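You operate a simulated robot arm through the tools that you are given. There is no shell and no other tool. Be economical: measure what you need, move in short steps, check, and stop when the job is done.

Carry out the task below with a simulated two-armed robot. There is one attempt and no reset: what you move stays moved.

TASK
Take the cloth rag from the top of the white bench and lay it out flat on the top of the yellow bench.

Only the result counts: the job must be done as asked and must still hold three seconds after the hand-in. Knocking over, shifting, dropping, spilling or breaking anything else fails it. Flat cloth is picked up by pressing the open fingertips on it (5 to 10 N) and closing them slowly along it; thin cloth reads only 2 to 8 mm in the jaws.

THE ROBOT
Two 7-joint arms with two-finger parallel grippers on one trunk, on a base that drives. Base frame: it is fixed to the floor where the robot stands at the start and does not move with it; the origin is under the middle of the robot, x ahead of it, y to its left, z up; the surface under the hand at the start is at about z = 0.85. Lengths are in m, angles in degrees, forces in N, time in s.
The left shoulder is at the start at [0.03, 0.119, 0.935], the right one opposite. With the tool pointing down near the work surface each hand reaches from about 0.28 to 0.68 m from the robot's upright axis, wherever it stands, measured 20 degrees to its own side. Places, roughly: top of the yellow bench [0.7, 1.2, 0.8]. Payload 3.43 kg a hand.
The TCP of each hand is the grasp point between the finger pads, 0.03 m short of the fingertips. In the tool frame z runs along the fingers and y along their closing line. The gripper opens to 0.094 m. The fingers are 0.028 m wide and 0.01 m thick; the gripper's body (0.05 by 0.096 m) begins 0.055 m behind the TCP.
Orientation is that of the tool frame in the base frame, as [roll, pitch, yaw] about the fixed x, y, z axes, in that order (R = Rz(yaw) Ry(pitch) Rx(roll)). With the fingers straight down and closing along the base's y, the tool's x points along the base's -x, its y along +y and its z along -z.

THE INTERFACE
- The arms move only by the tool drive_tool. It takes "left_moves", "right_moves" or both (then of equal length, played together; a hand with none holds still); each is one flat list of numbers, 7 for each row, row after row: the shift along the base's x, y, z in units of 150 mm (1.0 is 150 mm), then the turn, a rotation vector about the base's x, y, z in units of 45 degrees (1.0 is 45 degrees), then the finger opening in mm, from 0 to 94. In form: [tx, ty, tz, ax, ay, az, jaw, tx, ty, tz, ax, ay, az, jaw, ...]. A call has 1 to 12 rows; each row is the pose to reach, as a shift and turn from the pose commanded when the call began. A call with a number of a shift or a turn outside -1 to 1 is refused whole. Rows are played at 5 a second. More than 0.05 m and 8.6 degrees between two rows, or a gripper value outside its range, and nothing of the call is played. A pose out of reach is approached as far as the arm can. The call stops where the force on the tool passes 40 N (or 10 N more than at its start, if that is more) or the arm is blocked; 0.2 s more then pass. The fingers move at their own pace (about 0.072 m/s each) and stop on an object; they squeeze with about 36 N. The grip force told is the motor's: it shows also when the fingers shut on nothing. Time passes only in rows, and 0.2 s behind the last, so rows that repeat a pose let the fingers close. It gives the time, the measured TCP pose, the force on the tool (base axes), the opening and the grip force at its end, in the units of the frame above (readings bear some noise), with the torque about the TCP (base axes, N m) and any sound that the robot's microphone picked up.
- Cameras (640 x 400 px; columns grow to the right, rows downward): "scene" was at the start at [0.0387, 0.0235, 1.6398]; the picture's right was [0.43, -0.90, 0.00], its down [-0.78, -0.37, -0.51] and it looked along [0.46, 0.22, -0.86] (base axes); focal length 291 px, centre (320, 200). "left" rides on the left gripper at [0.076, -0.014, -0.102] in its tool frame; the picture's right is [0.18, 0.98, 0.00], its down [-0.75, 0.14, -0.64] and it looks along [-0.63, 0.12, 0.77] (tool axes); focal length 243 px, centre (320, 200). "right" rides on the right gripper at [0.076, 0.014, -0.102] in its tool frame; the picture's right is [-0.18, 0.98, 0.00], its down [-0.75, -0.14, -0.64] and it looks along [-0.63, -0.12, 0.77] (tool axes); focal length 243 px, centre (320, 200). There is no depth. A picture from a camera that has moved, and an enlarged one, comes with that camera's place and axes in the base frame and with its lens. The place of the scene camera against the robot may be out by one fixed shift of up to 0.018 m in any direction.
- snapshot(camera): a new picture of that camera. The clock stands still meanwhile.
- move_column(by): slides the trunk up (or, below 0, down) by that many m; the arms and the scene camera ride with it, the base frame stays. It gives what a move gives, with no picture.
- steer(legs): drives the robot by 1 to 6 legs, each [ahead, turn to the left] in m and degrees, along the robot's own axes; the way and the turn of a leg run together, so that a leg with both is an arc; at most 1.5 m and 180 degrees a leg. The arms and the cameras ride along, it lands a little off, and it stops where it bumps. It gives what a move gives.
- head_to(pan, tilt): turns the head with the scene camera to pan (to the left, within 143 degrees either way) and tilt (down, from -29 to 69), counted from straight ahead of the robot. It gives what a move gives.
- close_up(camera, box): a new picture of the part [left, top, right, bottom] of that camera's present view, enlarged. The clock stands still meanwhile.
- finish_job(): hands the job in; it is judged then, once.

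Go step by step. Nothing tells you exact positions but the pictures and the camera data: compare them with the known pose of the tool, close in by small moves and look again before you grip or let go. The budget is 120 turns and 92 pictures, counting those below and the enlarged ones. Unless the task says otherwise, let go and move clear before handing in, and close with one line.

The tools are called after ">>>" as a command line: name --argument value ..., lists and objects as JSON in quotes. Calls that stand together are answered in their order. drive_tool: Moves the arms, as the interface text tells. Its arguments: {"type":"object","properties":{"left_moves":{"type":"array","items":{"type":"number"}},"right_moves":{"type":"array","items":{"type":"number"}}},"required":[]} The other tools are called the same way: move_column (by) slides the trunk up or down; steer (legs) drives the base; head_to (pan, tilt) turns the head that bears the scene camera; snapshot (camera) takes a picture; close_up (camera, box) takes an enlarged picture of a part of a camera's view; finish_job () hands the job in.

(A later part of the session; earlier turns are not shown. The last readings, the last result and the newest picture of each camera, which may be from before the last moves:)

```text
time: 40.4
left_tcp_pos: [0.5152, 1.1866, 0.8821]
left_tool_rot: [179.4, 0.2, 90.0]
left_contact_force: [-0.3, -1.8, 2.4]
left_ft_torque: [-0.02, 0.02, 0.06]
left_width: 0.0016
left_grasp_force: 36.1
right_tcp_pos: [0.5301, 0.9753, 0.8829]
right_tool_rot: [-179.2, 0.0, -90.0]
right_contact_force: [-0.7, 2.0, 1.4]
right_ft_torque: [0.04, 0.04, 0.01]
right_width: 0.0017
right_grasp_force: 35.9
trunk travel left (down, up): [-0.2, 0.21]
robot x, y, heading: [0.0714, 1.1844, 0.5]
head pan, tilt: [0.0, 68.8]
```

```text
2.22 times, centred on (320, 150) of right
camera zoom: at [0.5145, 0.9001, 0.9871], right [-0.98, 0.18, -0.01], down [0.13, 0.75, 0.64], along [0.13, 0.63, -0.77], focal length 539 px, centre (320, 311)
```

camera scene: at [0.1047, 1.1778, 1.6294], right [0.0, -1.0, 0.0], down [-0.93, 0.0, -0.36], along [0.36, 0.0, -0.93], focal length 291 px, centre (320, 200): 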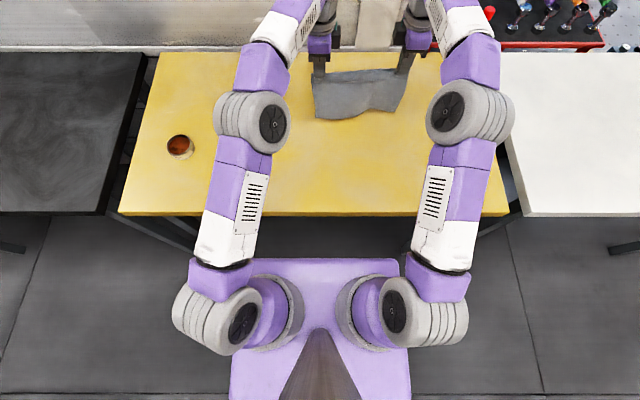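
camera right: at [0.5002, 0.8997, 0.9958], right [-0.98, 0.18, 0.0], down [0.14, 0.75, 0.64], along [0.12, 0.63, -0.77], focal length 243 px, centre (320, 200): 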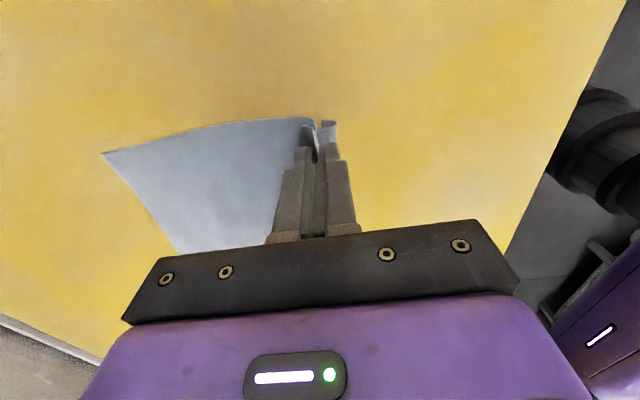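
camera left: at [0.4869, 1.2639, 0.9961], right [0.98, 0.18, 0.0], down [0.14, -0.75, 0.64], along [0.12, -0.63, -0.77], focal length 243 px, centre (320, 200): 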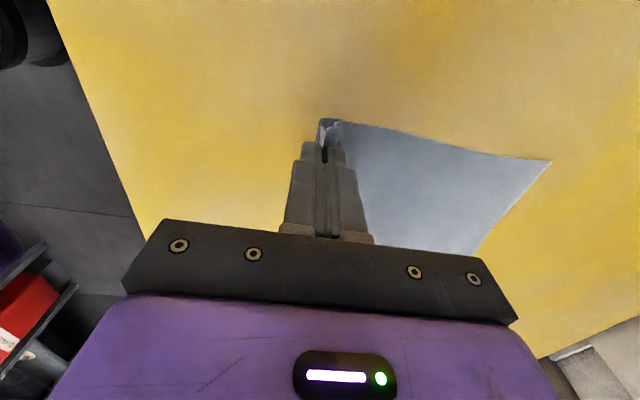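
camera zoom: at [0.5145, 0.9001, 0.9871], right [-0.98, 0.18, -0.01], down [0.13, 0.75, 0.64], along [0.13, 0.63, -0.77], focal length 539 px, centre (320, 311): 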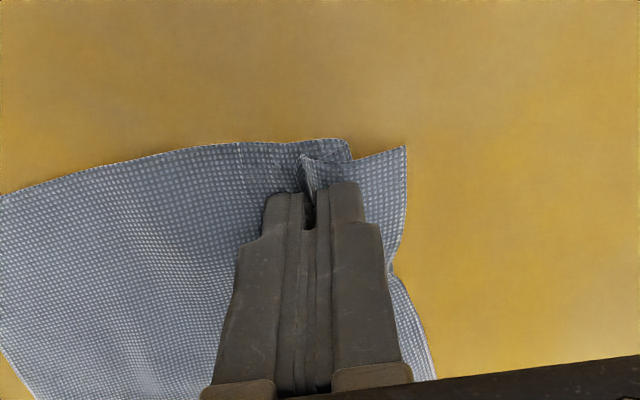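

The left flap now lies flat. On the right, slack in the main sheet bunched under the pinch, so I pull the right hand back about 1 cm, just lifted.

>>> drive_tool --right_moves '[0, 0, 0.03, 0, 0, 0, 0, -0.04, 0, 0.06, 0, 0, 0, 0, -0.08, 0, 0.06, 0, 0, 0, 0, -0.1, 0, 0.05, 0, 0, 0, 0, -0.09, 0, 0.02, 0, 0, 0, 0, -0.08, 0, 0.0, 0, 0, 0, 0]'

>>> close_up --camera "right" --box '[200, 60, 440, 240]'

```text
time: 41.8
left_tcp_pos: [0.5161, 1.1875, 0.8838]
left_tool_rot: [179.4, 0.1, 90.2]
left_contact_force: [0.8, -1.4, 3.2]
left_ft_torque: [-0.05, -0.01, 0.0]
left_width: 0.0016
left_grasp_force: 35.7
right_tcp_pos: [0.5173, 0.9745, 0.8828]
right_tool_rot: [-179.2, 0.0, -89.9]
right_contact_force: [0.1, 1.0, 2.0]
right_ft_torque: [0.02, -0.01, 0.03]
right_width: 0.002
right_grasp_force: 35.9
trunk travel left (down, up): [-0.2, 0.21]
robot x, y, heading: [0.0723, 1.1844, 0.3]
head pan, tilt: [0.0, 68.8]
```

```text
2.22 times, centred on (320, 150) of right
camera zoom: at [0.5027, 0.8998, 0.9864], right [-0.98, 0.18, -0.01], down [0.13, 0.75, 0.64], along [0.13, 0.63, -0.77], focal length 539 px, centre (320, 311)
```

zoom: 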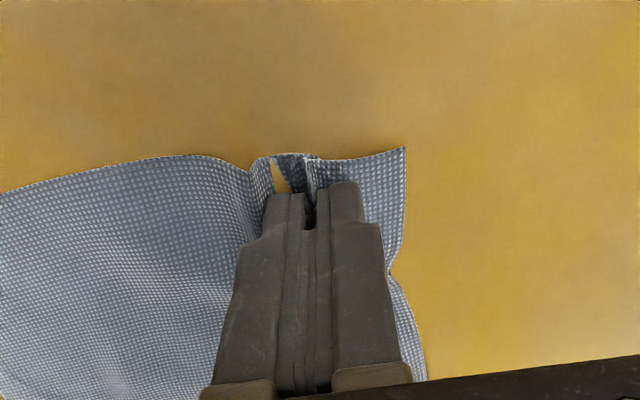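

Much better. Now I open slowly with light pressure so the fingertips spread the fold flat again.

>>> drive_tool --left_moves '[0, 0, -0.003, 0, 0, 0, 0, 0, 0, -0.003, 0, 0, 0, 4, 0, 0, -0.003, 0, 0, 0, 8, 0, 0, -0.003, 0, 0, 0, 12, 0, 0, -0.003, 0, 0, 0, 16, 0, 0, -0.003, 0, 0, 0, 20, 0, 0, -0.003, 0, 0, 0, 24, 0, 0, -0.003, 0, 0, 0, 28, 0, 0, -0.003, 0, 0, 0, 32, 0, 0, -0.003, 0, 0, 0, 36]' --right_moves '[-0.03, 0, 0, 0, 0, 0, 0, -0.03, 0, -0.003, 0, 0, 0, 4, -0.03, 0, -0.003, 0, 0, 0, 8, -0.03, 0, -0.003, 0, 0, 0, 12, -0.03, 0, -0.003, 0, 0, 0, 16, -0.03, 0, -0.003, 0, 0, 0, 20, -0.03, 0, -0.003, 0, 0, 0, 24, -0.03, 0, -0.003, 0, 0, 0, 28, -0.03, 0, -0.003, 0, 0, 0, 32, -0.03, 0, -0.003, 0, 0, 0, 36]'

>>> close_up --camera "left" --box '[200, 60, 440, 240]'

>>> close_up --camera "right" --box '[200, 60, 440, 240]'

```text
time: 44.0
left_tcp_pos: [0.5154, 1.1871, 0.882]
left_tool_rot: [179.3, 0.1, 90.0]
left_contact_force: [1.9, 0.8, 13.4]
left_ft_torque: [0.12, 0.17, -0.01]
left_width: 0.0345
left_grasp_force: 0.0
right_tcp_pos: [0.5133, 0.9747, 0.8833]
right_tool_rot: [-179.2, 0.0, -89.9]
right_contact_force: [-0.1, 0.5, 0.4]
right_ft_torque: [0.0, 0.01, 0.01]
right_width: 0.036
right_grasp_force: 0.1
trunk travel left (down, up): [-0.2, 0.21]
robot x, y, heading: [0.0733, 1.187, 0.2]
head pan, tilt: [0.0, 68.8]
```

```text
2.22 times, centred on (320, 150) of left
camera zoom: at [0.5, 1.2637, 0.9841], right [0.98, 0.19, 0.01], down [0.13, -0.75, 0.65], along [0.13, -0.63, -0.76], focal length 539 px, centre (320, 311)
```

zoom: 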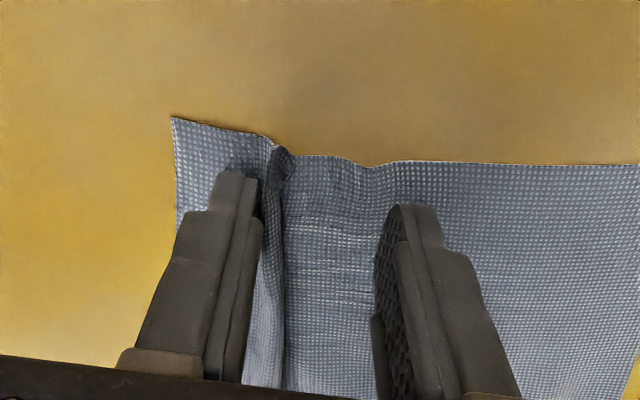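

```text
2.22 times, centred on (320, 150) of right
camera zoom: at [0.4984, 0.9, 0.9862], right [-0.98, 0.18, -0.01], down [0.13, 0.75, 0.64], along [0.13, 0.63, -0.77], focal length 539 px, centre (320, 311)
```

zoom: 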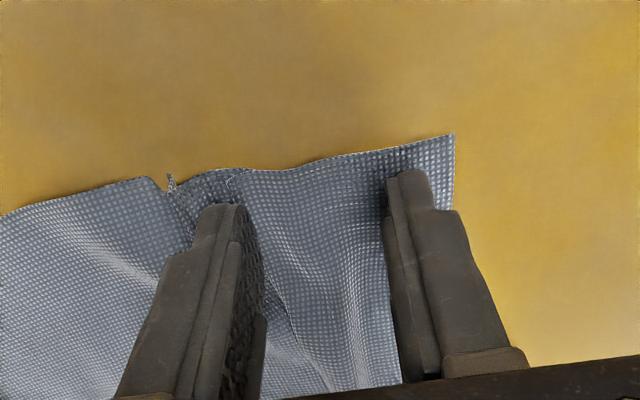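

The fold spread out well, so I lift straight up and view the whole cloth.

>>> drive_tool --left_moves '[0, 0, 0.1, 0, 0, 0, 36, 0, 0, 0.35, 0, 0, 0, 36, 0, 0, 0.65, 0, 0, 0, 36, 0, 0, 0.95, 0, 0, 0, 36]' --right_moves '[0, 0, 0.1, 0, 0, 0, 36, 0, 0, 0.35, 0, 0, 0, 36, 0, 0, 0.65, 0, 0, 0, 36, 0, 0, 0.95, 0, 0, 0, 36]'

>>> snapshot --camera "left"

>>> snapshot --camera "right"

>>> close_up --camera "scene" --box '[240, 50, 480, 200]'

```text
time: 45.0
left_tcp_pos: [0.5168, 1.1878, 1.0259]
left_tool_rot: [179.4, 0.1, 90.1]
left_contact_force: [-0.6, -1.0, 0.5]
left_ft_torque: [-0.02, -0.01, 0.02]
left_width: 0.0359
left_grasp_force: 0.0
right_tcp_pos: [0.5114, 0.9749, 1.0262]
right_tool_rot: [-179.2, 0.0, -89.8]
right_contact_force: [-0.4, 0.7, 0.4]
right_ft_torque: [0.0, -0.03, -0.02]
right_width: 0.0361
right_grasp_force: 0.0
trunk travel left (down, up): [-0.2, 0.21]
robot x, y, heading: [0.0697, 1.1805, 0.2]
head pan, tilt: [0.0, 68.8]
```

```text
56 pictures are left
camera left: at [0.5003, 1.2649, 1.1275], right [0.98, 0.19, 0.01], down [0.14, -0.75, 0.65], along [0.13, -0.63, -0.76], focal length 243 px, centre (320, 200)
```

left: 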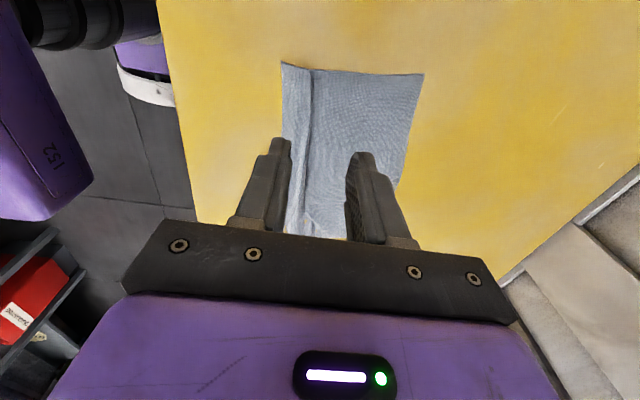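

```text
55 pictures are left
camera right: at [0.4956, 0.9003, 1.13], right [-0.98, 0.18, -0.01], down [0.13, 0.75, 0.64], along [0.13, 0.63, -0.77], focal length 243 px, centre (320, 200)
```

right: 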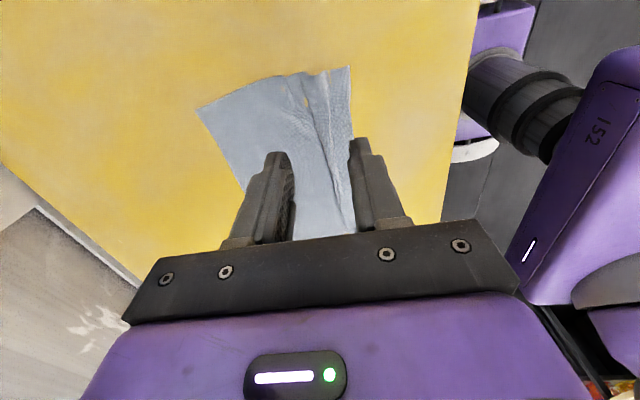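

```text
2.67 times, centred on (360, 125) of scene
camera zoom: at [0.1037, 1.1779, 1.6293], right [0.0, -1.0, 0.0], down [-0.93, 0.0, -0.36], along [0.36, 0.0, -0.93], focal length 775 px, centre (213, 400)
```

zoom: 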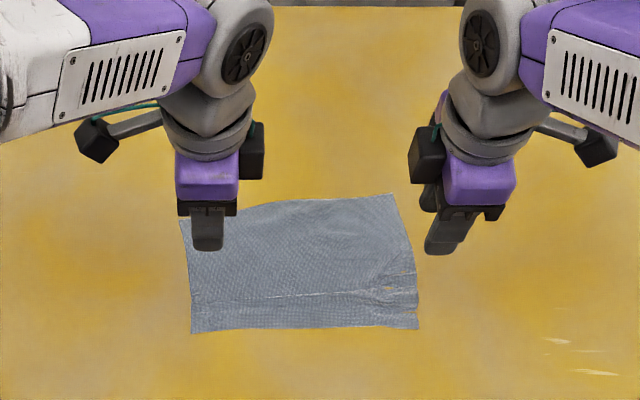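

The cloth is fairly flat but measures shorter than its 0.21 m in x, so a fold must remain. I move the hands aside and take a closer look.

>>> drive_tool --left_moves '[0, 0.25, 0.1, 0, 0, 0, 36, 0, 0.5, 0.2, 0, 0, 0, 36, 0, 0.75, 0.2, 0, 0, 0, 36, 0, 1, 0.2, 0, 0, 0, 36]' --right_moves '[0, -0.25, 0.1, 0, 0, 0, 36, 0, -0.5, 0.2, 0, 0, 0, 36, 0, -0.75, 0.2, 0, 0, 0, 36, 0, -1, 0.2, 0, 0, 0, 36]'

>>> close_up --camera "scene" --box '[300, 110, 412, 180]'

>>> close_up --camera "left" --box '[200, 40, 440, 190]'

>>> close_up --camera "right" --box '[200, 40, 440, 190]'

```text
time: 46.0
left_tcp_pos: [0.5159, 1.3386, 1.0554]
left_tool_rot: [179.4, 0.2, 90.1]
left_contact_force: [1.1, 0.0, -0.4]
left_ft_torque: [-0.01, -0.01, 0.0]
left_width: 0.0358
left_grasp_force: 0.1
right_tcp_pos: [0.5133, 0.825, 1.052]
right_tool_rot: [-179.3, 0.0, -89.9]
right_contact_force: [0.3, -0.8, 0.3]
right_ft_torque: [0.01, -0.02, -0.01]
right_width: 0.036
right_grasp_force: 0.1
trunk travel left (down, up): [-0.2, 0.21]
robot x, y, heading: [0.0729, 1.1838, 0.2]
head pan, tilt: [0.0, 68.8]
```

```text
5.71 times, centred on (356, 145) of scene
camera zoom: at [0.105, 1.1778, 1.6293], right [0.0, -1.0, 0.0], down [-0.93, 0.0, -0.36], along [0.36, 0.0, -0.93], focal length 1660 px, centre (114, 514)
```

zoom: 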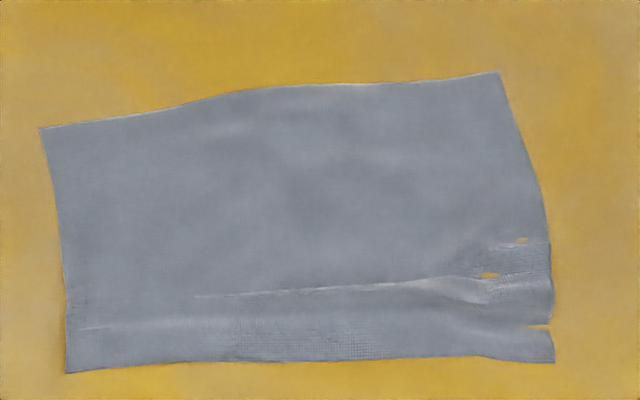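

```text
2.67 times, centred on (320, 115) of left
camera zoom: at [0.5017, 1.4154, 1.158], right [0.98, 0.18, 0.01], down [0.14, -0.75, 0.65], along [0.13, -0.63, -0.76], focal length 647 px, centre (320, 427)
```

zoom: 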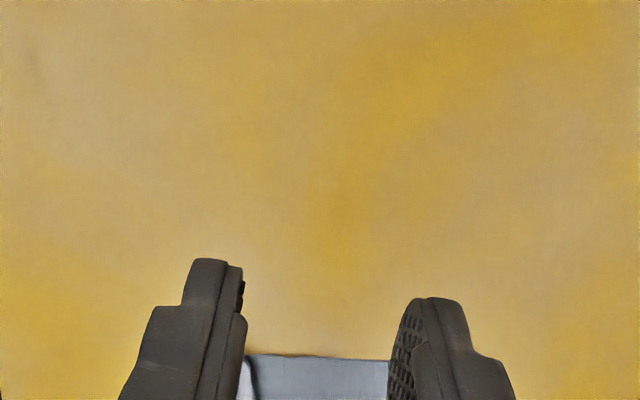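

```text
2.67 times, centred on (320, 115) of right
camera zoom: at [0.4984, 0.7501, 1.1555], right [-0.98, 0.18, -0.01], down [0.13, 0.75, 0.64], along [0.13, 0.63, -0.77], focal length 647 px, centre (320, 427)
```

zoom: 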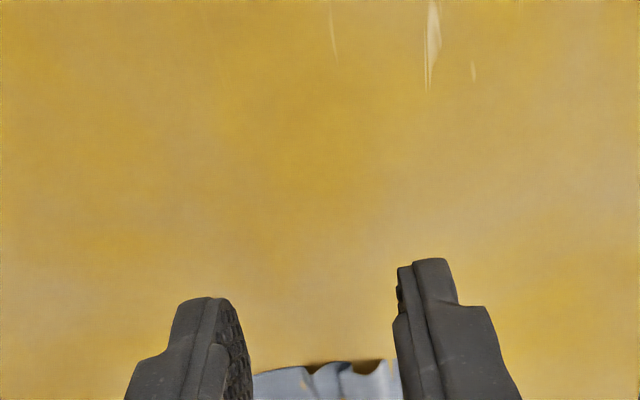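

The cloth is about 6 cm short on the left and 3 cm on the right because of pleats by the near edge. I will press one finger on the near flap and the other on the main sheet, then open the jaws to pull the pleats out.

>>> drive_tool --left_moves '[-0.01, -0.25, 0, 0, 0, 0, 44, -0.02, -0.5, -0.1, 0, 0, 0, 44, -0.033, -0.75, -0.3, 0, 0, 0, 44, -0.033, -1, -0.6, 0, 0, 0, 44, -0.033, -1, -0.9, 0, 0, 0, 44]' --right_moves '[0.02, 0.25, 0, 0, 0, 0, 56, 0.04, 0.5, -0.1, 0, 0, 0, 56, 0.065, 0.75, -0.3, 0, 0, 0, 56, 0.065, 1, -0.6, 0, 0, 0, 56, 0.065, 1, -0.9, 0, 0, 0, 56]'

>>> snapshot --camera "left"

>>> snapshot --camera "right"

```text
refused: row 4 steps farther than a row can; nothing moved
```

```text
50 pictures are left
camera left: at [0.5017, 1.4154, 1.158], right [0.98, 0.18, 0.01], down [0.14, -0.75, 0.65], along [0.13, -0.63, -0.76], focal length 243 px, centre (320, 200)
```

left: 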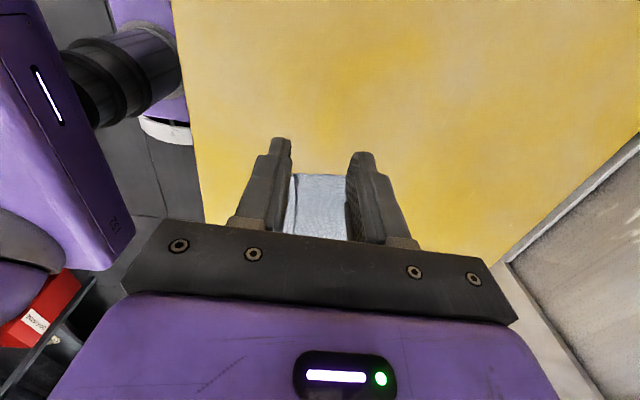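

```text
49 pictures are left
camera right: at [0.4984, 0.7501, 1.1555], right [-0.98, 0.18, -0.01], down [0.13, 0.75, 0.64], along [0.13, 0.63, -0.77], focal length 243 px, centre (320, 200)
```

right: 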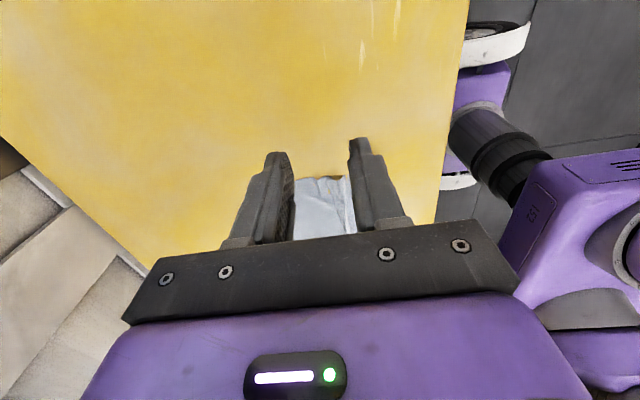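

That call was refused for too large a step, so I repeat it with smaller ones.

>>> drive_tool --left_moves '[-0.01, -0.25, 0, 0, 0, 0, 44, -0.02, -0.5, -0.1, 0, 0, 0, 44, -0.033, -0.75, -0.25, 0, 0, 0, 44, -0.033, -1, -0.4, 0, 0, 0, 44, -0.033, -1, -0.6, 0, 0, 0, 44, -0.033, -1, -0.9, 0, 0, 0, 44]' --right_moves '[0.02, 0.25, 0, 0, 0, 0, 56, 0.04, 0.5, -0.1, 0, 0, 0, 56, 0.065, 0.75, -0.25, 0, 0, 0, 56, 0.065, 1, -0.4, 0, 0, 0, 56, 0.065, 1, -0.6, 0, 0, 0, 56, 0.065, 1, -0.9, 0, 0, 0, 56]'

>>> close_up --camera "left" --box '[200, 60, 440, 240]'

>>> close_up --camera "right" --box '[200, 60, 440, 240]'

```text
time: 47.4
left_tcp_pos: [0.509, 1.1861, 0.9201]
left_tool_rot: [179.5, 0.2, 90.1]
left_contact_force: [-0.1, -0.6, 0.3]
left_ft_torque: [0.0, 0.0, -0.03]
left_width: 0.044
left_grasp_force: 0.0
right_tcp_pos: [0.523, 0.9753, 0.9183]
right_tool_rot: [-179.3, 0.1, -89.9]
right_contact_force: [0.4, -0.2, -0.5]
right_ft_torque: [0.01, 0.04, 0.02]
right_width: 0.0559
right_grasp_force: 0.2
trunk travel left (down, up): [-0.2, 0.21]
robot x, y, heading: [0.0729, 1.1852, 0.1]
head pan, tilt: [0.0, 68.8]
```

```text
2.22 times, centred on (320, 150) of left
camera zoom: at [0.4942, 1.2619, 1.0221], right [0.98, 0.19, 0.01], down [0.14, -0.75, 0.65], along [0.13, -0.63, -0.76], focal length 539 px, centre (320, 311)
```

zoom: 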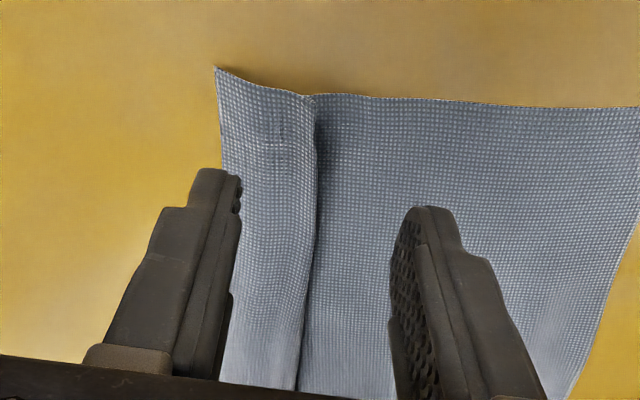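

```text
2.22 times, centred on (320, 150) of right
camera zoom: at [0.5085, 0.8991, 1.0228], right [-0.98, 0.18, -0.01], down [0.13, 0.75, 0.64], along [0.13, 0.63, -0.77], focal length 539 px, centre (320, 311)
```

zoom: 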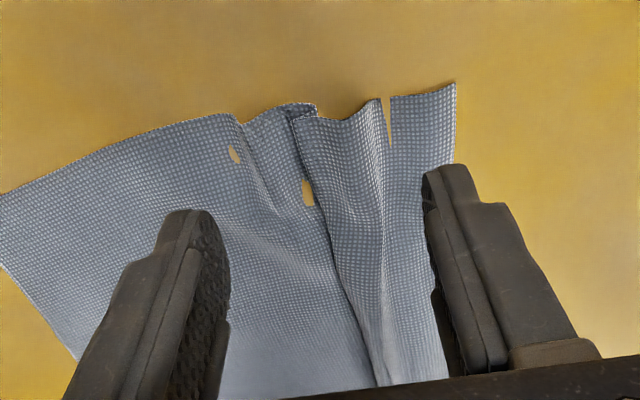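

The near strip lies on top with its crest at x about 0.505, which is a Z-pleat. The fingers straddle it properly, so I lower to contact.

>>> drive_tool --left_moves '[0, 0, -0.12, 0, 0, 0, 44, 0, 0, -0.22, 0, 0, 0, 44, 0, 0, -0.245, 0, 0, 0, 44]' --right_moves '[0, 0, -0.12, 0, 0, 0, 56, 0, 0, -0.22, 0, 0, 0, 56, 0, 0, -0.235, 0, 0, 0, 56]'

>>> drive_tool --left_moves '[0, 0, -0.007, 0, 0, 0, 44, 0, 0, -0.007, 0, 0, 0, 44]' --right_moves '[0, 0, -0.007, 0, 0, 0, 56, 0, 0, -0.007, 0, 0, 0, 56]'

```text
time: 48.2
left_tcp_pos: [0.5105, 1.186, 0.8831]
left_tool_rot: [179.4, 0.2, 90.1]
left_contact_force: [-0.4, 0.4, 0.0]
left_ft_torque: [-0.01, 0.01, 0.02]
left_width: 0.044
left_grasp_force: 0.1
right_tcp_pos: [0.5216, 0.9737, 0.885]
right_tool_rot: [-179.4, 0.0, -89.9]
right_contact_force: [-0.3, -0.4, 0.1]
right_ft_torque: [0.03, 0.0, 0.01]
right_width: 0.056
right_grasp_force: 0.0
trunk travel left (down, up): [-0.2, 0.21]
robot x, y, heading: [0.0715, 1.1808, 0.2]
head pan, tilt: [0.0, 68.8]
```

```text
time: 48.8
left_tcp_pos: [0.5109, 1.1868, 0.8818]
left_tool_rot: [179.4, 0.2, 90.1]
left_contact_force: [0.0, -0.4, 2.6]
left_ft_torque: [0.01, 0.05, 0.05]
left_width: 0.0438
left_grasp_force: 0.1
right_tcp_pos: [0.5227, 0.9747, 0.8836]
right_tool_rot: [-179.3, 0.0, -89.9]
right_contact_force: [0.5, -0.7, 0.1]
right_ft_torque: [-0.01, 0.0, 0.04]
right_width: 0.0558
right_grasp_force: 0.2
trunk travel left (down, up): [-0.2, 0.21]
robot x, y, heading: [0.0683, 1.1829, -0.1]
head pan, tilt: [0.0, 68.8]
```

>>> drive_tool --left_moves '[0, 0, -0.004, 0, 0, 0, 44, 0, 0, -0.004, 0, 0, 0, 44]' --right_moves '[0, 0, -0.006, 0, 0, 0, 56, 0, 0, -0.012, 0, 0, 0, 56]'

```text
time: 49.4
left_tcp_pos: [0.5106, 1.1866, 0.8821]
left_tool_rot: [179.3, 0.2, 90.1]
left_contact_force: [0.6, -1.0, 8.3]
left_ft_torque: [0.07, 0.14, 0.04]
left_width: 0.0438
left_grasp_force: 0.0
right_tcp_pos: [0.5223, 0.9753, 0.8817]
right_tool_rot: [-179.2, 0.0, -89.9]
right_contact_force: [-0.2, 0.4, 0.2]
right_ft_torque: [0.0, 0.05, 0.0]
right_width: 0.056
right_grasp_force: 0.0
trunk travel left (down, up): [-0.2, 0.21]
robot x, y, heading: [0.0689, 1.1828, 0.0]
head pan, tilt: [0.0, 68.8]
```

>>> drive_tool --right_moves '[0, 0, -0.005, 0, 0, 0, 56, 0, 0, -0.008, 0, 0, 0, 56]'

```text
time: 50.0
left_tcp_pos: [0.5092, 1.186, 0.8822]
left_tool_rot: [179.2, 0.3, 90.1]
left_contact_force: [1.5, -0.5, 8.8]
left_ft_torque: [0.08, 0.14, 0.03]
left_width: 0.0432
left_grasp_force: 0.1
right_tcp_pos: [0.5229, 0.9757, 0.8819]
right_tool_rot: [-179.1, 0.0, -89.9]
right_contact_force: [-0.1, -2.1, 12.4]
right_ft_torque: [-0.04, 0.49, 0.06]
right_width: 0.0558
right_grasp_force: 0.2
trunk travel left (down, up): [-0.2, 0.21]
robot x, y, heading: [0.0703, 1.1843, 0.3]
head pan, tilt: [0.0, 68.8]
```

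Both near fingers press on the strip. Now I open the jaws while shifting back, so the near fingers pull the strip toward the robot.

>>> drive_tool --left_moves '[-0.0133, 0, 0, 0, 0, 0, 48, -0.0267, 0, 0, 0, 0, 0, 52, -0.04, 0, 0, 0, 0, 0, 56, -0.0533, 0, 0, 0, 0, 0, 60, -0.0667, 0, 0, 0, 0, 0, 64, -0.08, 0, 0, 0, 0, 0, 68, -0.0933, 0, 0, 0, 0, 0, 72, -0.1067, 0, 0, 0, 0, 0, 76, -0.12, 0, 0, 0, 0, 0, 80, -0.1333, 0, 0, 0, 0, 0, 84, -0.1467, 0, 0, 0, 0, 0, 88, -0.16, 0, 0, 0, 0, 0, 92]' --right_moves '[-0.01, 0, 0, 0, 0, 0, 59, -0.02, 0, 0, 0, 0, 0, 62, -0.03, 0, 0, 0, 0, 0, 65, -0.04, 0, 0, 0, 0, 0, 68, -0.05, 0, 0, 0, 0, 0, 71, -0.06, 0, 0, 0, 0, 0, 74, -0.07, 0, 0, 0, 0, 0, 77, -0.08, 0, 0, 0, 0, 0, 80, -0.09, 0, 0, 0, 0, 0, 83, -0.1, 0, 0, 0, 0, 0, 86, -0.11, 0, 0, 0, 0, 0, 89, -0.12, 0, 0, 0, 0, 0, 92]'

>>> close_up --camera "left" --box '[200, 60, 440, 240]'

>>> close_up --camera "right" --box '[200, 60, 440, 240]'

```text
time: 52.6
left_tcp_pos: [0.4828, 1.1876, 0.8815]
left_tool_rot: [179.2, 0.3, 90.2]
left_contact_force: [5.8, 0.6, 27.2]
left_ft_torque: [0.24, 1.02, -0.04]
left_width: 0.0886
left_grasp_force: 0.0
right_tcp_pos: [0.5035, 0.9758, 0.8818]
right_tool_rot: [-179.0, 0.0, -89.8]
right_contact_force: [6.3, 1.0, 33.7]
right_ft_torque: [0.03, 1.57, -0.05]
right_width: 0.0877
right_grasp_force: 0.1
trunk travel left (down, up): [-0.2, 0.21]
robot x, y, heading: [0.0685, 1.1813, 0.2]
head pan, tilt: [0.0, 68.8]
```

```text
2.22 times, centred on (320, 150) of left
camera zoom: at [0.4688, 1.2644, 0.984], right [0.98, 0.19, 0.01], down [0.13, -0.75, 0.65], along [0.13, -0.63, -0.76], focal length 539 px, centre (320, 311)
```

zoom: 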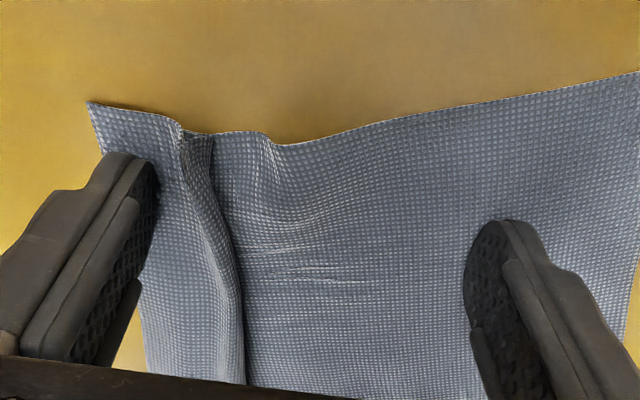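

```text
2.22 times, centred on (320, 150) of right
camera zoom: at [0.4884, 0.9011, 0.9856], right [-0.98, 0.18, -0.02], down [0.13, 0.75, 0.64], along [0.13, 0.63, -0.77], focal length 539 px, centre (320, 311)
```

zoom: 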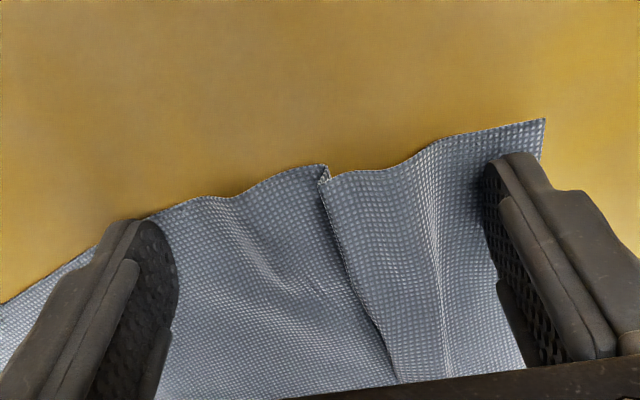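

Most of each pleat came out. I relieve the pressure, narrow the jaws with the near fingers kept on the strip, and check the new contact before pulling again.

>>> drive_tool --left_moves '[0, 0, 0.04, 0, 0, 0, 92, -0.04, 0, 0.08, 0, 0, 0, 76, -0.08, 0, 0.08, 0, 0, 0, 60, -0.08, 0, 0.05, 0, 0, 0, 60, -0.08, 0, 0.02, 0, 0, 0, 60, -0.08, 0, 0.006, 0, 0, 0, 60]' --right_moves '[0, 0, 0.04, 0, 0, 0, 92, -0.05, 0, 0.08, 0, 0, 0, 76, -0.1, 0, 0.08, 0, 0, 0, 60, -0.1, 0, 0.05, 0, 0, 0, 60, -0.1, 0, 0.02, 0, 0, 0, 60, -0.1, 0, 0.006, 0, 0, 0, 60]'

>>> close_up --camera "left" --box '[200, 60, 440, 240]'

>>> close_up --camera "right" --box '[200, 60, 440, 240]'

```text
time: 54.0
left_tcp_pos: [0.4734, 1.1876, 0.8824]
left_tool_rot: [179.3, 0.3, 90.1]
left_contact_force: [-0.2, 1.3, 6.2]
left_ft_torque: [0.06, 0.19, 0.03]
left_width: 0.06
left_grasp_force: 0.1
right_tcp_pos: [0.4901, 0.9752, 0.8816]
right_tool_rot: [-179.2, 0.1, -90.0]
right_contact_force: [-0.4, -0.6, 3.5]
right_ft_torque: [-0.02, 0.14, -0.04]
right_width: 0.0601
right_grasp_force: 0.2
trunk travel left (down, up): [-0.2, 0.21]
robot x, y, heading: [0.0705, 1.1831, 0.3]
head pan, tilt: [0.0, 68.8]
```

```text
2.22 times, centred on (320, 150) of left
camera zoom: at [0.4586, 1.2635, 0.9845], right [0.98, 0.19, 0.01], down [0.13, -0.75, 0.65], along [0.13, -0.63, -0.76], focal length 539 px, centre (320, 311)
```

zoom: 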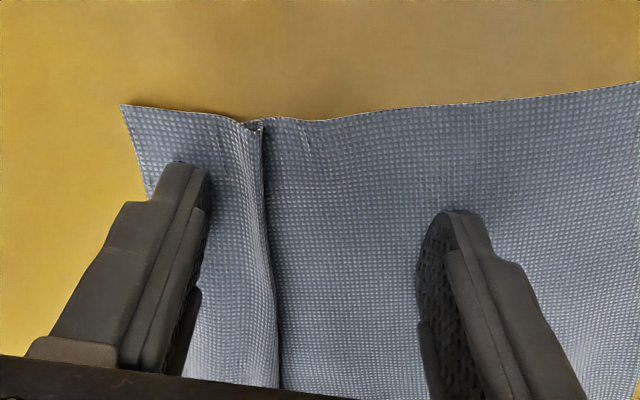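

```text
2.22 times, centred on (320, 150) of right
camera zoom: at [0.4742, 0.9007, 0.9855], right [-0.98, 0.18, -0.01], down [0.13, 0.75, 0.64], along [0.13, 0.63, -0.77], focal length 539 px, centre (320, 311)
```

zoom: 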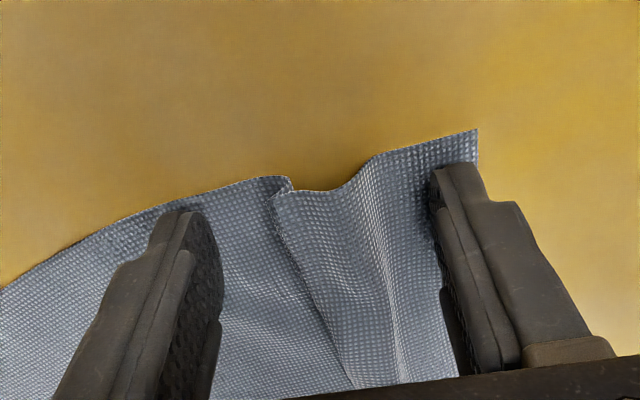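

The contact is good (4–6 N), so I repeat the spreading pull.

>>> drive_tool --left_moves '[-0.01, 0, 0, 0, 0, 0, 63, -0.02, 0, 0, 0, 0, 0, 66, -0.03, 0, 0, 0, 0, 0, 69, -0.04, 0, 0, 0, 0, 0, 72, -0.05, 0, 0, 0, 0, 0, 75, -0.06, 0, 0, 0, 0, 0, 78, -0.07, 0, 0, 0, 0, 0, 81, -0.08, 0, 0, 0, 0, 0, 84, -0.09, 0, 0, 0, 0, 0, 87, -0.1, 0, 0, 0, 0, 0, 90]' --right_moves '[-0.01, 0, -0.002, 0, 0, 0, 63, -0.02, 0, -0.002, 0, 0, 0, 66, -0.03, 0, -0.002, 0, 0, 0, 69, -0.04, 0, -0.002, 0, 0, 0, 72, -0.05, 0, -0.002, 0, 0, 0, 75, -0.06, 0, -0.002, 0, 0, 0, 78, -0.07, 0, -0.002, 0, 0, 0, 81, -0.08, 0, -0.002, 0, 0, 0, 84, -0.09, 0, -0.002, 0, 0, 0, 87, -0.1, 0, -0.002, 0, 0, 0, 90]'

>>> close_up --camera "left" --box '[200, 60, 440, 240]'

>>> close_up --camera "right" --box '[200, 60, 440, 240]'

```text
time: 56.2
left_tcp_pos: [0.4579, 1.1886, 0.883]
left_tool_rot: [179.3, 0.2, 90.2]
left_contact_force: [2.7, -0.9, 8.3]
left_ft_torque: [0.03, 0.35, 0.01]
left_width: 0.0889
left_grasp_force: 0.1
right_tcp_pos: [0.4753, 0.9773, 0.8828]
right_tool_rot: [-179.1, -0.1, -89.9]
right_contact_force: [6.5, 1.2, 35.1]
right_ft_torque: [0.04, 1.55, -0.04]
right_width: 0.0858
right_grasp_force: 0.0
trunk travel left (down, up): [-0.2, 0.21]
robot x, y, heading: [0.0717, 1.1842, 0.2]
head pan, tilt: [0.0, 68.8]
```

```text
2.22 times, centred on (320, 150) of left
camera zoom: at [0.4429, 1.2648, 0.9845], right [0.98, 0.19, 0.01], down [0.13, -0.75, 0.65], along [0.13, -0.63, -0.76], focal length 539 px, centre (320, 311)
```

zoom: 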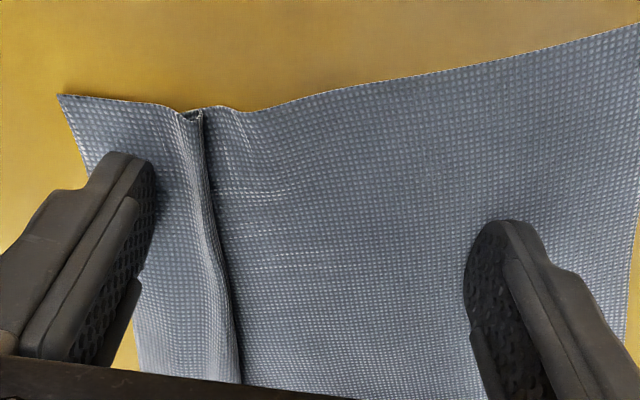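

```text
2.22 times, centred on (320, 150) of right
camera zoom: at [0.4591, 0.9013, 0.9856], right [-0.98, 0.18, -0.02], down [0.13, 0.75, 0.64], along [0.13, 0.63, -0.77], focal length 539 px, centre (320, 311)
```

zoom: 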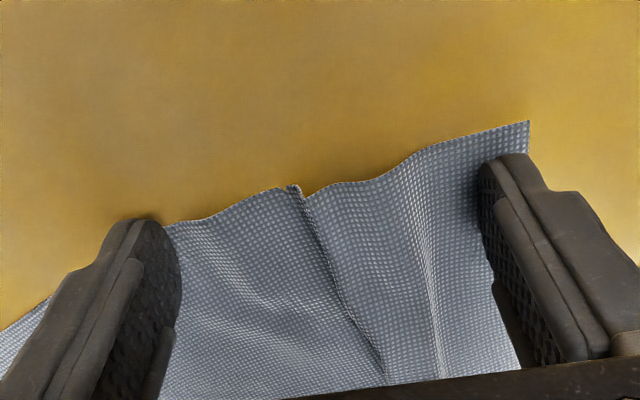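

Nearly flat, with just a narrow pleat left. I lift off and look from above to measure.

>>> drive_tool --left_moves '[0, 0, 0.1, 0, 0, 0, 90, 0, 0.1, 0.4, 0, 0, 0, 60, 0, 0.4, 0.6, 0, 0, 0, 60, 0, 0.7, 0.7, 0, 0, 0, 60]' --right_moves '[0, 0, 0.1, 0, 0, 0, 90, 0, -0.1, 0.4, 0, 0, 0, 60, 0, -0.4, 0.6, 0, 0, 0, 60, 0, -0.7, 0.7, 0, 0, 0, 60]'

>>> close_up --camera "scene" --box '[292, 110, 420, 190]'

```text
refused: row 3 steps farther than a row can; nothing moved
```

```text
5.00 times, centred on (356, 150) of scene
camera zoom: at [0.1034, 1.1791, 1.6295], right [0.0, -1.0, 0.0], down [-0.93, 0.0, -0.36], along [0.36, 0.0, -0.93], focal length 1453 px, centre (140, 450)
```

zoom: 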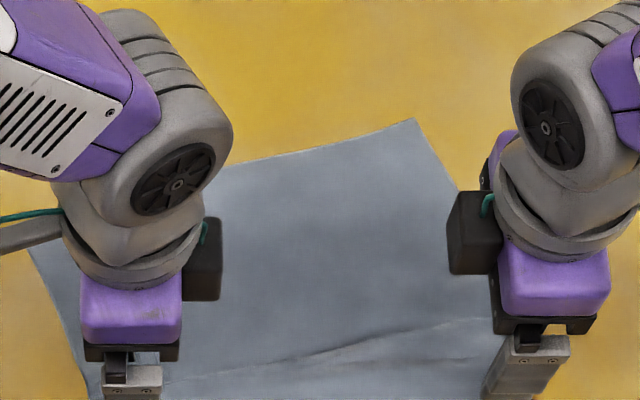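

>>> drive_tool --left_moves '[0, 0, 0.1, 0, 0, 0, 90, 0, 0.1, 0.35, 0, 0, 0, 60, 0, 0.3, 0.5, 0, 0, 0, 60, 0, 0.5, 0.6, 0, 0, 0, 60, 0, 0.7, 0.7, 0, 0, 0, 60]' --right_moves '[0, 0, 0.1, 0, 0, 0, 90, 0, -0.1, 0.35, 0, 0, 0, 60, 0, -0.3, 0.5, 0, 0, 0, 60, 0, -0.5, 0.6, 0, 0, 0, 60, 0, -0.7, 0.7, 0, 0, 0, 60]'

>>> close_up --camera "scene" --box '[284, 110, 428, 200]'

```text
time: 57.4
left_tcp_pos: [0.4571, 1.293, 0.9861]
left_tool_rot: [179.4, 0.3, 90.0]
left_contact_force: [0.2, -0.2, -0.3]
left_ft_torque: [-0.01, 0.01, 0.01]
left_width: 0.0599
left_grasp_force: 0.1
right_tcp_pos: [0.4731, 0.8696, 0.9855]
right_tool_rot: [-179.4, -0.1, -89.9]
right_contact_force: [-0.7, -0.7, -0.1]
right_ft_torque: [-0.03, -0.01, -0.01]
right_width: 0.06
right_grasp_force: 0.1
trunk travel left (down, up): [-0.2, 0.21]
robot x, y, heading: [0.0696, 1.1814, -0.1]
head pan, tilt: [0.0, 68.8]
```

```text
4.44 times, centred on (356, 155) of scene
camera zoom: at [0.1045, 1.178, 1.6293], right [0.0, -1.0, 0.0], down [-0.93, 0.0, -0.36], along [0.36, 0.0, -0.93], focal length 1291 px, centre (160, 400)
```

zoom: 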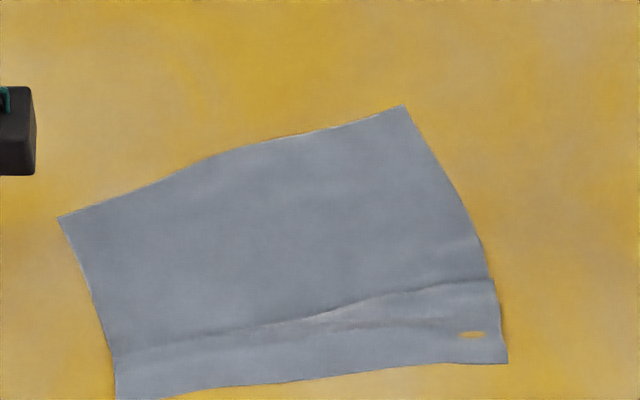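

The right side is now full length, but the left still hides a pleat of about 7 cm under the strip, and pulling just drags everything. Instead I'll regrasp the clean far corners, lift so that the pleat falls out, and relay it with the correct table height. First I move over the far corners and turn the hands about 20° to match the cloth.

>>> drive_tool --left_moves '[0.07, -0.1, 0, 0, 0, 0.09, 36, 0.14, -0.2, 0, 0, 0, 0.18, 36, 0.21, -0.3, 0, 0, 0, 0.27, 36, 0.28, -0.4, 0, 0, 0, 0.36, 36, 0.35, -0.5, 0, 0, 0, 0.453, 36]' --right_moves '[0.15, 0.2, 0, 0, 0, 0.09, 36, 0.3, 0.4, 0, 0, 0, 0.18, 36, 0.45, 0.6, 0, 0, 0, 0.27, 36, 0.6, 0.8, 0, 0, 0, 0.36, 36, 0.74, 1, 0, 0, 0, 0.453, 36]'

>>> snapshot --camera "left"

>>> snapshot --camera "right"

```text
time: 58.6
left_tcp_pos: [0.5114, 1.2152, 0.9864]
left_tool_rot: [179.5, 0.1, 110.6]
left_contact_force: [-0.6, 0.5, -0.5]
left_ft_torque: [-0.02, 0.04, 0.0]
left_width: 0.036
left_grasp_force: 0.1
right_tcp_pos: [0.587, 1.0227, 0.9838]
right_tool_rot: [-179.4, 0.0, -69.5]
right_contact_force: [0.3, -1.2, -0.7]
right_ft_torque: [0.0, 0.02, 0.02]
right_width: 0.036
right_grasp_force: 0.2
trunk travel left (down, up): [-0.2, 0.21]
robot x, y, heading: [0.0725, 1.1846, 0.1]
head pan, tilt: [0.0, 68.8]
```

```text
38 pictures are left
camera left: at [0.4706, 1.2825, 1.0882], right [0.86, 0.52, 0.01], down [0.39, -0.66, 0.64], along [0.34, -0.55, -0.76], focal length 243 px, centre (320, 200)
```

left: 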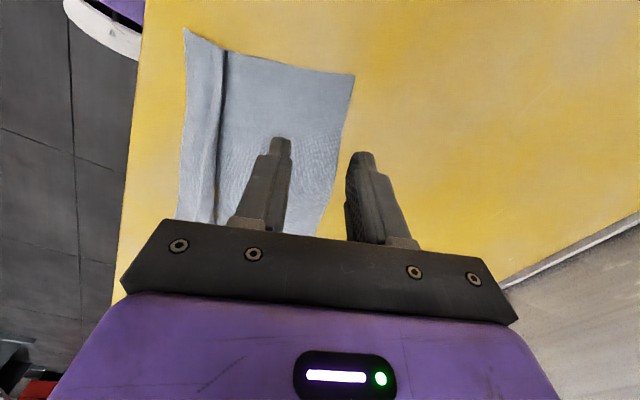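

```text
37 pictures are left
camera right: at [0.5991, 0.9471, 1.0875], right [-0.99, -0.17, -0.01], down [-0.14, 0.75, 0.64], along [-0.1, 0.64, -0.77], focal length 243 px, centre (320, 200)
```

right: 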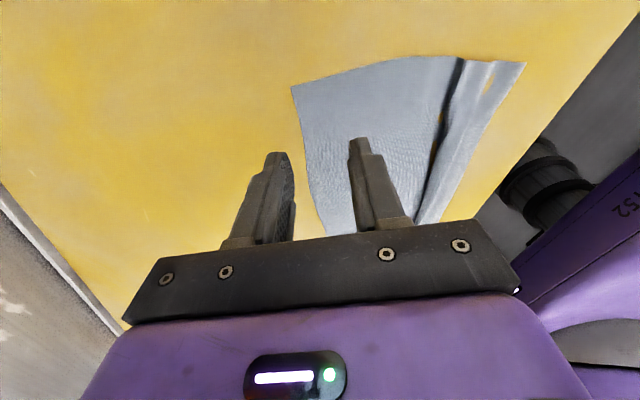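

The corners are FL (0.528, 1.253) and FR (0.617, 1.016). I descend to just above the cloth at the pinch points.

>>> drive_tool --left_moves '[-0.03, 0.042, -0.25, 0, 0, 0, 36, -0.03, 0.042, -0.5, 0, 0, 0, 36, -0.03, 0.042, -0.66, 0, 0, 0, 36]' --right_moves '[-0.047, 0.02, -0.25, 0, 0, 0, 36, -0.047, 0.02, -0.5, 0, 0, 0, 36, -0.047, 0.02, -0.65, 0, 0, 0, 36]'

>>> close_up --camera "left" --box '[200, 60, 440, 240]'

>>> close_up --camera "right" --box '[200, 60, 440, 240]'

```text
time: 59.4
left_tcp_pos: [0.5058, 1.2243, 0.8872]
left_tool_rot: [179.4, 0.1, 110.5]
left_contact_force: [-0.3, -0.7, 1.0]
left_ft_torque: [-0.02, 0.03, 0.0]
left_width: 0.036
left_grasp_force: 0.2
right_tcp_pos: [0.5767, 1.0251, 0.8853]
right_tool_rot: [-179.3, 0.1, -69.6]
right_contact_force: [-1.0, 0.8, -0.4]
right_ft_torque: [-0.03, 0.03, 0.0]
right_width: 0.0362
right_grasp_force: 0.0
trunk travel left (down, up): [-0.2, 0.21]
robot x, y, heading: [0.0714, 1.1832, 0.1]
head pan, tilt: [0.0, 68.8]
```

```text
2.22 times, centred on (320, 150) of left
camera zoom: at [0.4653, 1.2904, 0.9889], right [0.86, 0.52, 0.01], down [0.39, -0.66, 0.65], along [0.34, -0.55, -0.76], focal length 539 px, centre (320, 311)
```

zoom: 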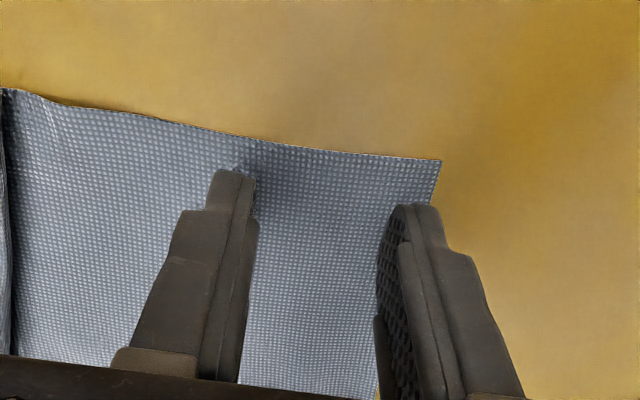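

```text
2.22 times, centred on (320, 150) of right
camera zoom: at [0.5897, 0.9493, 0.9902], right [-0.99, -0.17, -0.01], down [-0.14, 0.75, 0.64], along [-0.1, 0.64, -0.77], focal length 539 px, centre (320, 311)
```

zoom: 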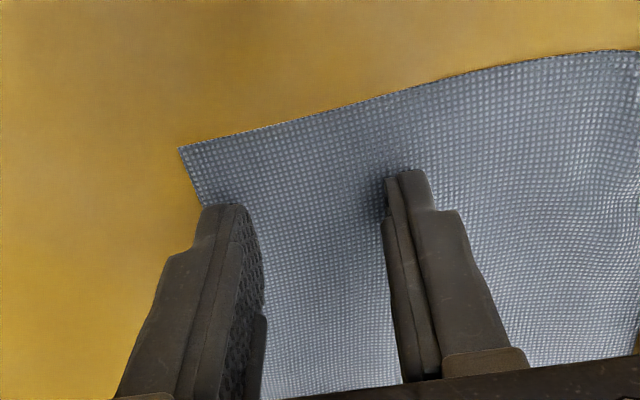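

Well placed. I shift a few mm inward and lower to contact.

>>> drive_tool --left_moves '[-0.031, -0.012, 0, 0, 0, 0, 36, -0.031, -0.012, -0.02, 0, 0, 0, 36, -0.031, -0.012, -0.032, 0, 0, 0, 36]' --right_moves '[-0.02, -0.007, 0, 0, 0, 0, 36, -0.02, -0.007, -0.015, 0, 0, 0, 36, -0.02, -0.007, -0.025, 0, 0, 0, 36]'

```text
time: 60.2
left_tcp_pos: [0.5016, 1.2215, 0.8832]
left_tool_rot: [179.4, 0.2, 110.5]
left_contact_force: [0.1, -0.4, -0.3]
left_ft_torque: [0.01, -0.02, 0.01]
left_width: 0.0362
left_grasp_force: 0.0
right_tcp_pos: [0.5759, 1.0249, 0.8845]
right_tool_rot: [-179.3, 0.0, -69.6]
right_contact_force: [-0.2, -0.2, -0.5]
right_ft_torque: [-0.05, -0.01, -0.01]
right_width: 0.0361
right_grasp_force: 0.1
trunk travel left (down, up): [-0.2, 0.21]
robot x, y, heading: [0.0709, 1.184, 0.1]
head pan, tilt: [0.0, 68.8]
```

>>> drive_tool --left_moves '[0, 0, -0.006, 0, 0, 0, 36, 0, 0, -0.012, 0, 0, 0, 36]' --right_moves '[0, 0, -0.006, 0, 0, 0, 36, 0, 0, -0.012, 0, 0, 0, 36]'

```text
time: 60.8
left_tcp_pos: [0.5023, 1.2213, 0.8818]
left_tool_rot: [179.4, 0.3, 110.5]
left_contact_force: [-0.2, 0.0, -0.2]
left_ft_torque: [-0.01, 0.02, 0.0]
left_width: 0.0359
left_grasp_force: 0.1
right_tcp_pos: [0.5743, 1.0225, 0.8831]
right_tool_rot: [-179.3, 0.0, -69.7]
right_contact_force: [0.0, 0.6, 0.7]
right_ft_torque: [-0.02, 0.01, 0.05]
right_width: 0.036
right_grasp_force: 0.1
trunk travel left (down, up): [-0.2, 0.21]
robot x, y, heading: [0.0682, 1.1832, 0.1]
head pan, tilt: [0.0, 68.8]
```

>>> drive_tool --left_moves '[0, 0, -0.005, 0, 0, 0, 36, 0, 0, -0.008, 0, 0, 0, 36]' --right_moves '[0, 0, -0.005, 0, 0, 0, 36, 0, 0, -0.01, 0, 0, 0, 36]'

```text
time: 61.4
left_tcp_pos: [0.5022, 1.2217, 0.8818]
left_tool_rot: [179.3, 0.3, 110.5]
left_contact_force: [-0.4, 0.3, 11.9]
left_ft_torque: [0.0, 0.3, 0.03]
left_width: 0.036
left_grasp_force: 0.1
right_tcp_pos: [0.5747, 1.0221, 0.8813]
right_tool_rot: [-179.2, 0.0, -69.7]
right_contact_force: [0.6, -0.4, 2.2]
right_ft_torque: [-0.04, 0.06, -0.03]
right_width: 0.0362
right_grasp_force: 0.1
trunk travel left (down, up): [-0.2, 0.21]
robot x, y, heading: [0.073, 1.1831, 0.2]
head pan, tilt: [0.0, 68.8]
```

The near fingers carry the load because of a 0.7° tilt. I level both hands and fine-tune the pressure.

>>> drive_tool --left_moves '[0, 0, 0, -0.0058, 0.0156, 0, 36, 0, 0, 0, -0.0058, 0.0156, 0, 36]' --right_moves '[0, 0, -0.003, -0.0062, 0.0167, 0, 36, 0, 0, -0.003, -0.0062, 0.0167, 0, 36]'

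```text
time: 62.0
left_tcp_pos: [0.501, 1.2217, 0.8817]
left_tool_rot: [-179.9, 0.3, 110.5]
left_contact_force: [2.3, 2.6, 17.1]
left_ft_torque: [0.23, -0.16, 0.01]
left_width: 0.0362
left_grasp_force: 0.1
right_tcp_pos: [0.5755, 1.0219, 0.8812]
right_tool_rot: [-180.0, -0.1, -69.6]
right_contact_force: [-0.1, -0.3, 3.3]
right_ft_torque: [0.02, -0.08, -0.01]
right_width: 0.0363
right_grasp_force: 0.1
trunk travel left (down, up): [-0.2, 0.21]
robot x, y, heading: [0.0719, 1.1817, 0.0]
head pan, tilt: [0.0, 68.8]
```

Left is a bit hard and right is light. I correct both and close slowly.

>>> drive_tool --left_moves '[0, 0, 0.004, 0, 0, 0, 36, 0, 0, 0.004, 0, 0, 0, 33, 0, 0, 0.004, 0, 0, 0, 29, 0, 0, 0.004, 0, 0, 0, 25, 0, 0, 0.004, 0, 0, 0, 21, 0, 0, 0.004, 0, 0, 0, 17, 0, 0, 0.004, 0, 0, 0, 13, 0, 0, 0.004, 0, 0, 0, 9, 0, 0, 0.004, 0, 0, 0, 5, 0, 0, 0.004, 0, 0, 0, 1, 0, 0, 0.004, 0, 0, 0, 0, 0, 0, 0.004, 0, 0, 0, 0]' --right_moves '[0, 0, -0.003, 0, 0, 0, 36, 0, 0, -0.003, 0, 0, 0, 33, 0, 0, -0.003, 0, 0, 0, 29, 0, 0, -0.003, 0, 0, 0, 25, 0, 0, -0.003, 0, 0, 0, 21, 0, 0, -0.003, 0, 0, 0, 17, 0, 0, -0.003, 0, 0, 0, 13, 0, 0, -0.003, 0, 0, 0, 9, 0, 0, -0.003, 0, 0, 0, 5, 0, 0, -0.003, 0, 0, 0, 1, 0, 0, -0.003, 0, 0, 0, 0, 0, 0, -0.003, 0, 0, 0, 0]'

>>> close_up --camera "left" --box '[200, 60, 440, 240]'

>>> close_up --camera "right" --box '[200, 60, 440, 240]'

```text
time: 64.6
left_tcp_pos: [0.501, 1.2231, 0.881]
left_tool_rot: [-179.9, 0.2, 110.4]
left_contact_force: [2.8, -1.9, 17.1]
left_ft_torque: [0.02, -0.11, 0.05]
left_width: 0.002
left_grasp_force: 36.0
right_tcp_pos: [0.5755, 1.0227, 0.881]
right_tool_rot: [-180.0, -0.1, -69.5]
right_contact_force: [1.3, 3.0, 12.2]
right_ft_torque: [0.11, -0.12, -0.02]
right_width: 0.0021
right_grasp_force: 36.0
trunk travel left (down, up): [-0.2, 0.21]
robot x, y, heading: [0.0683, 1.1828, -0.1]
head pan, tilt: [0.0, 68.8]
```

```text
2.22 times, centred on (320, 150) of left
camera zoom: at [0.4618, 1.2885, 0.9832], right [0.86, 0.52, 0.0], down [0.4, -0.65, 0.65], along [0.33, -0.55, -0.76], focal length 539 px, centre (320, 311)
```

zoom: 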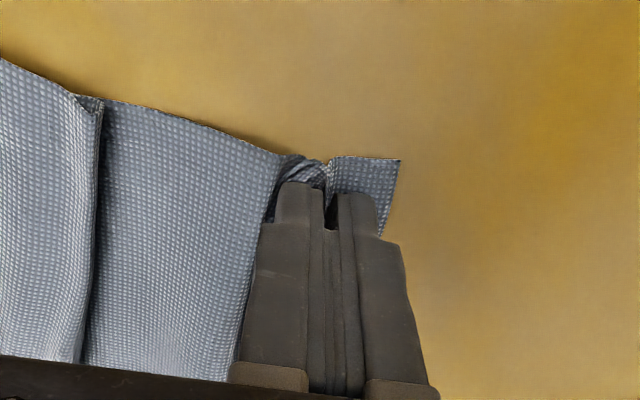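

```text
2.22 times, centred on (320, 150) of right
camera zoom: at [0.5886, 0.9471, 0.9851], right [-0.99, -0.17, 0.0], down [-0.13, 0.76, 0.64], along [-0.11, 0.63, -0.77], focal length 539 px, centre (320, 311)
```

zoom: 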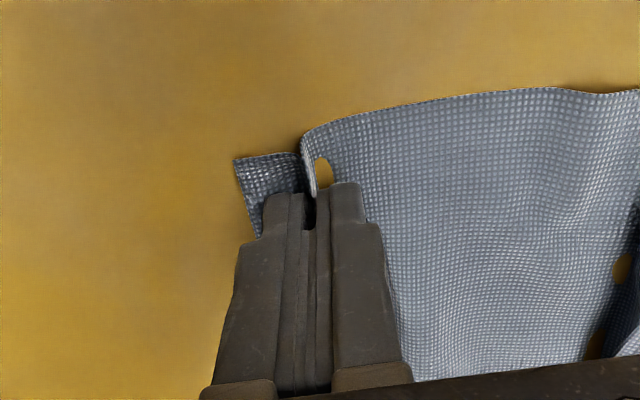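

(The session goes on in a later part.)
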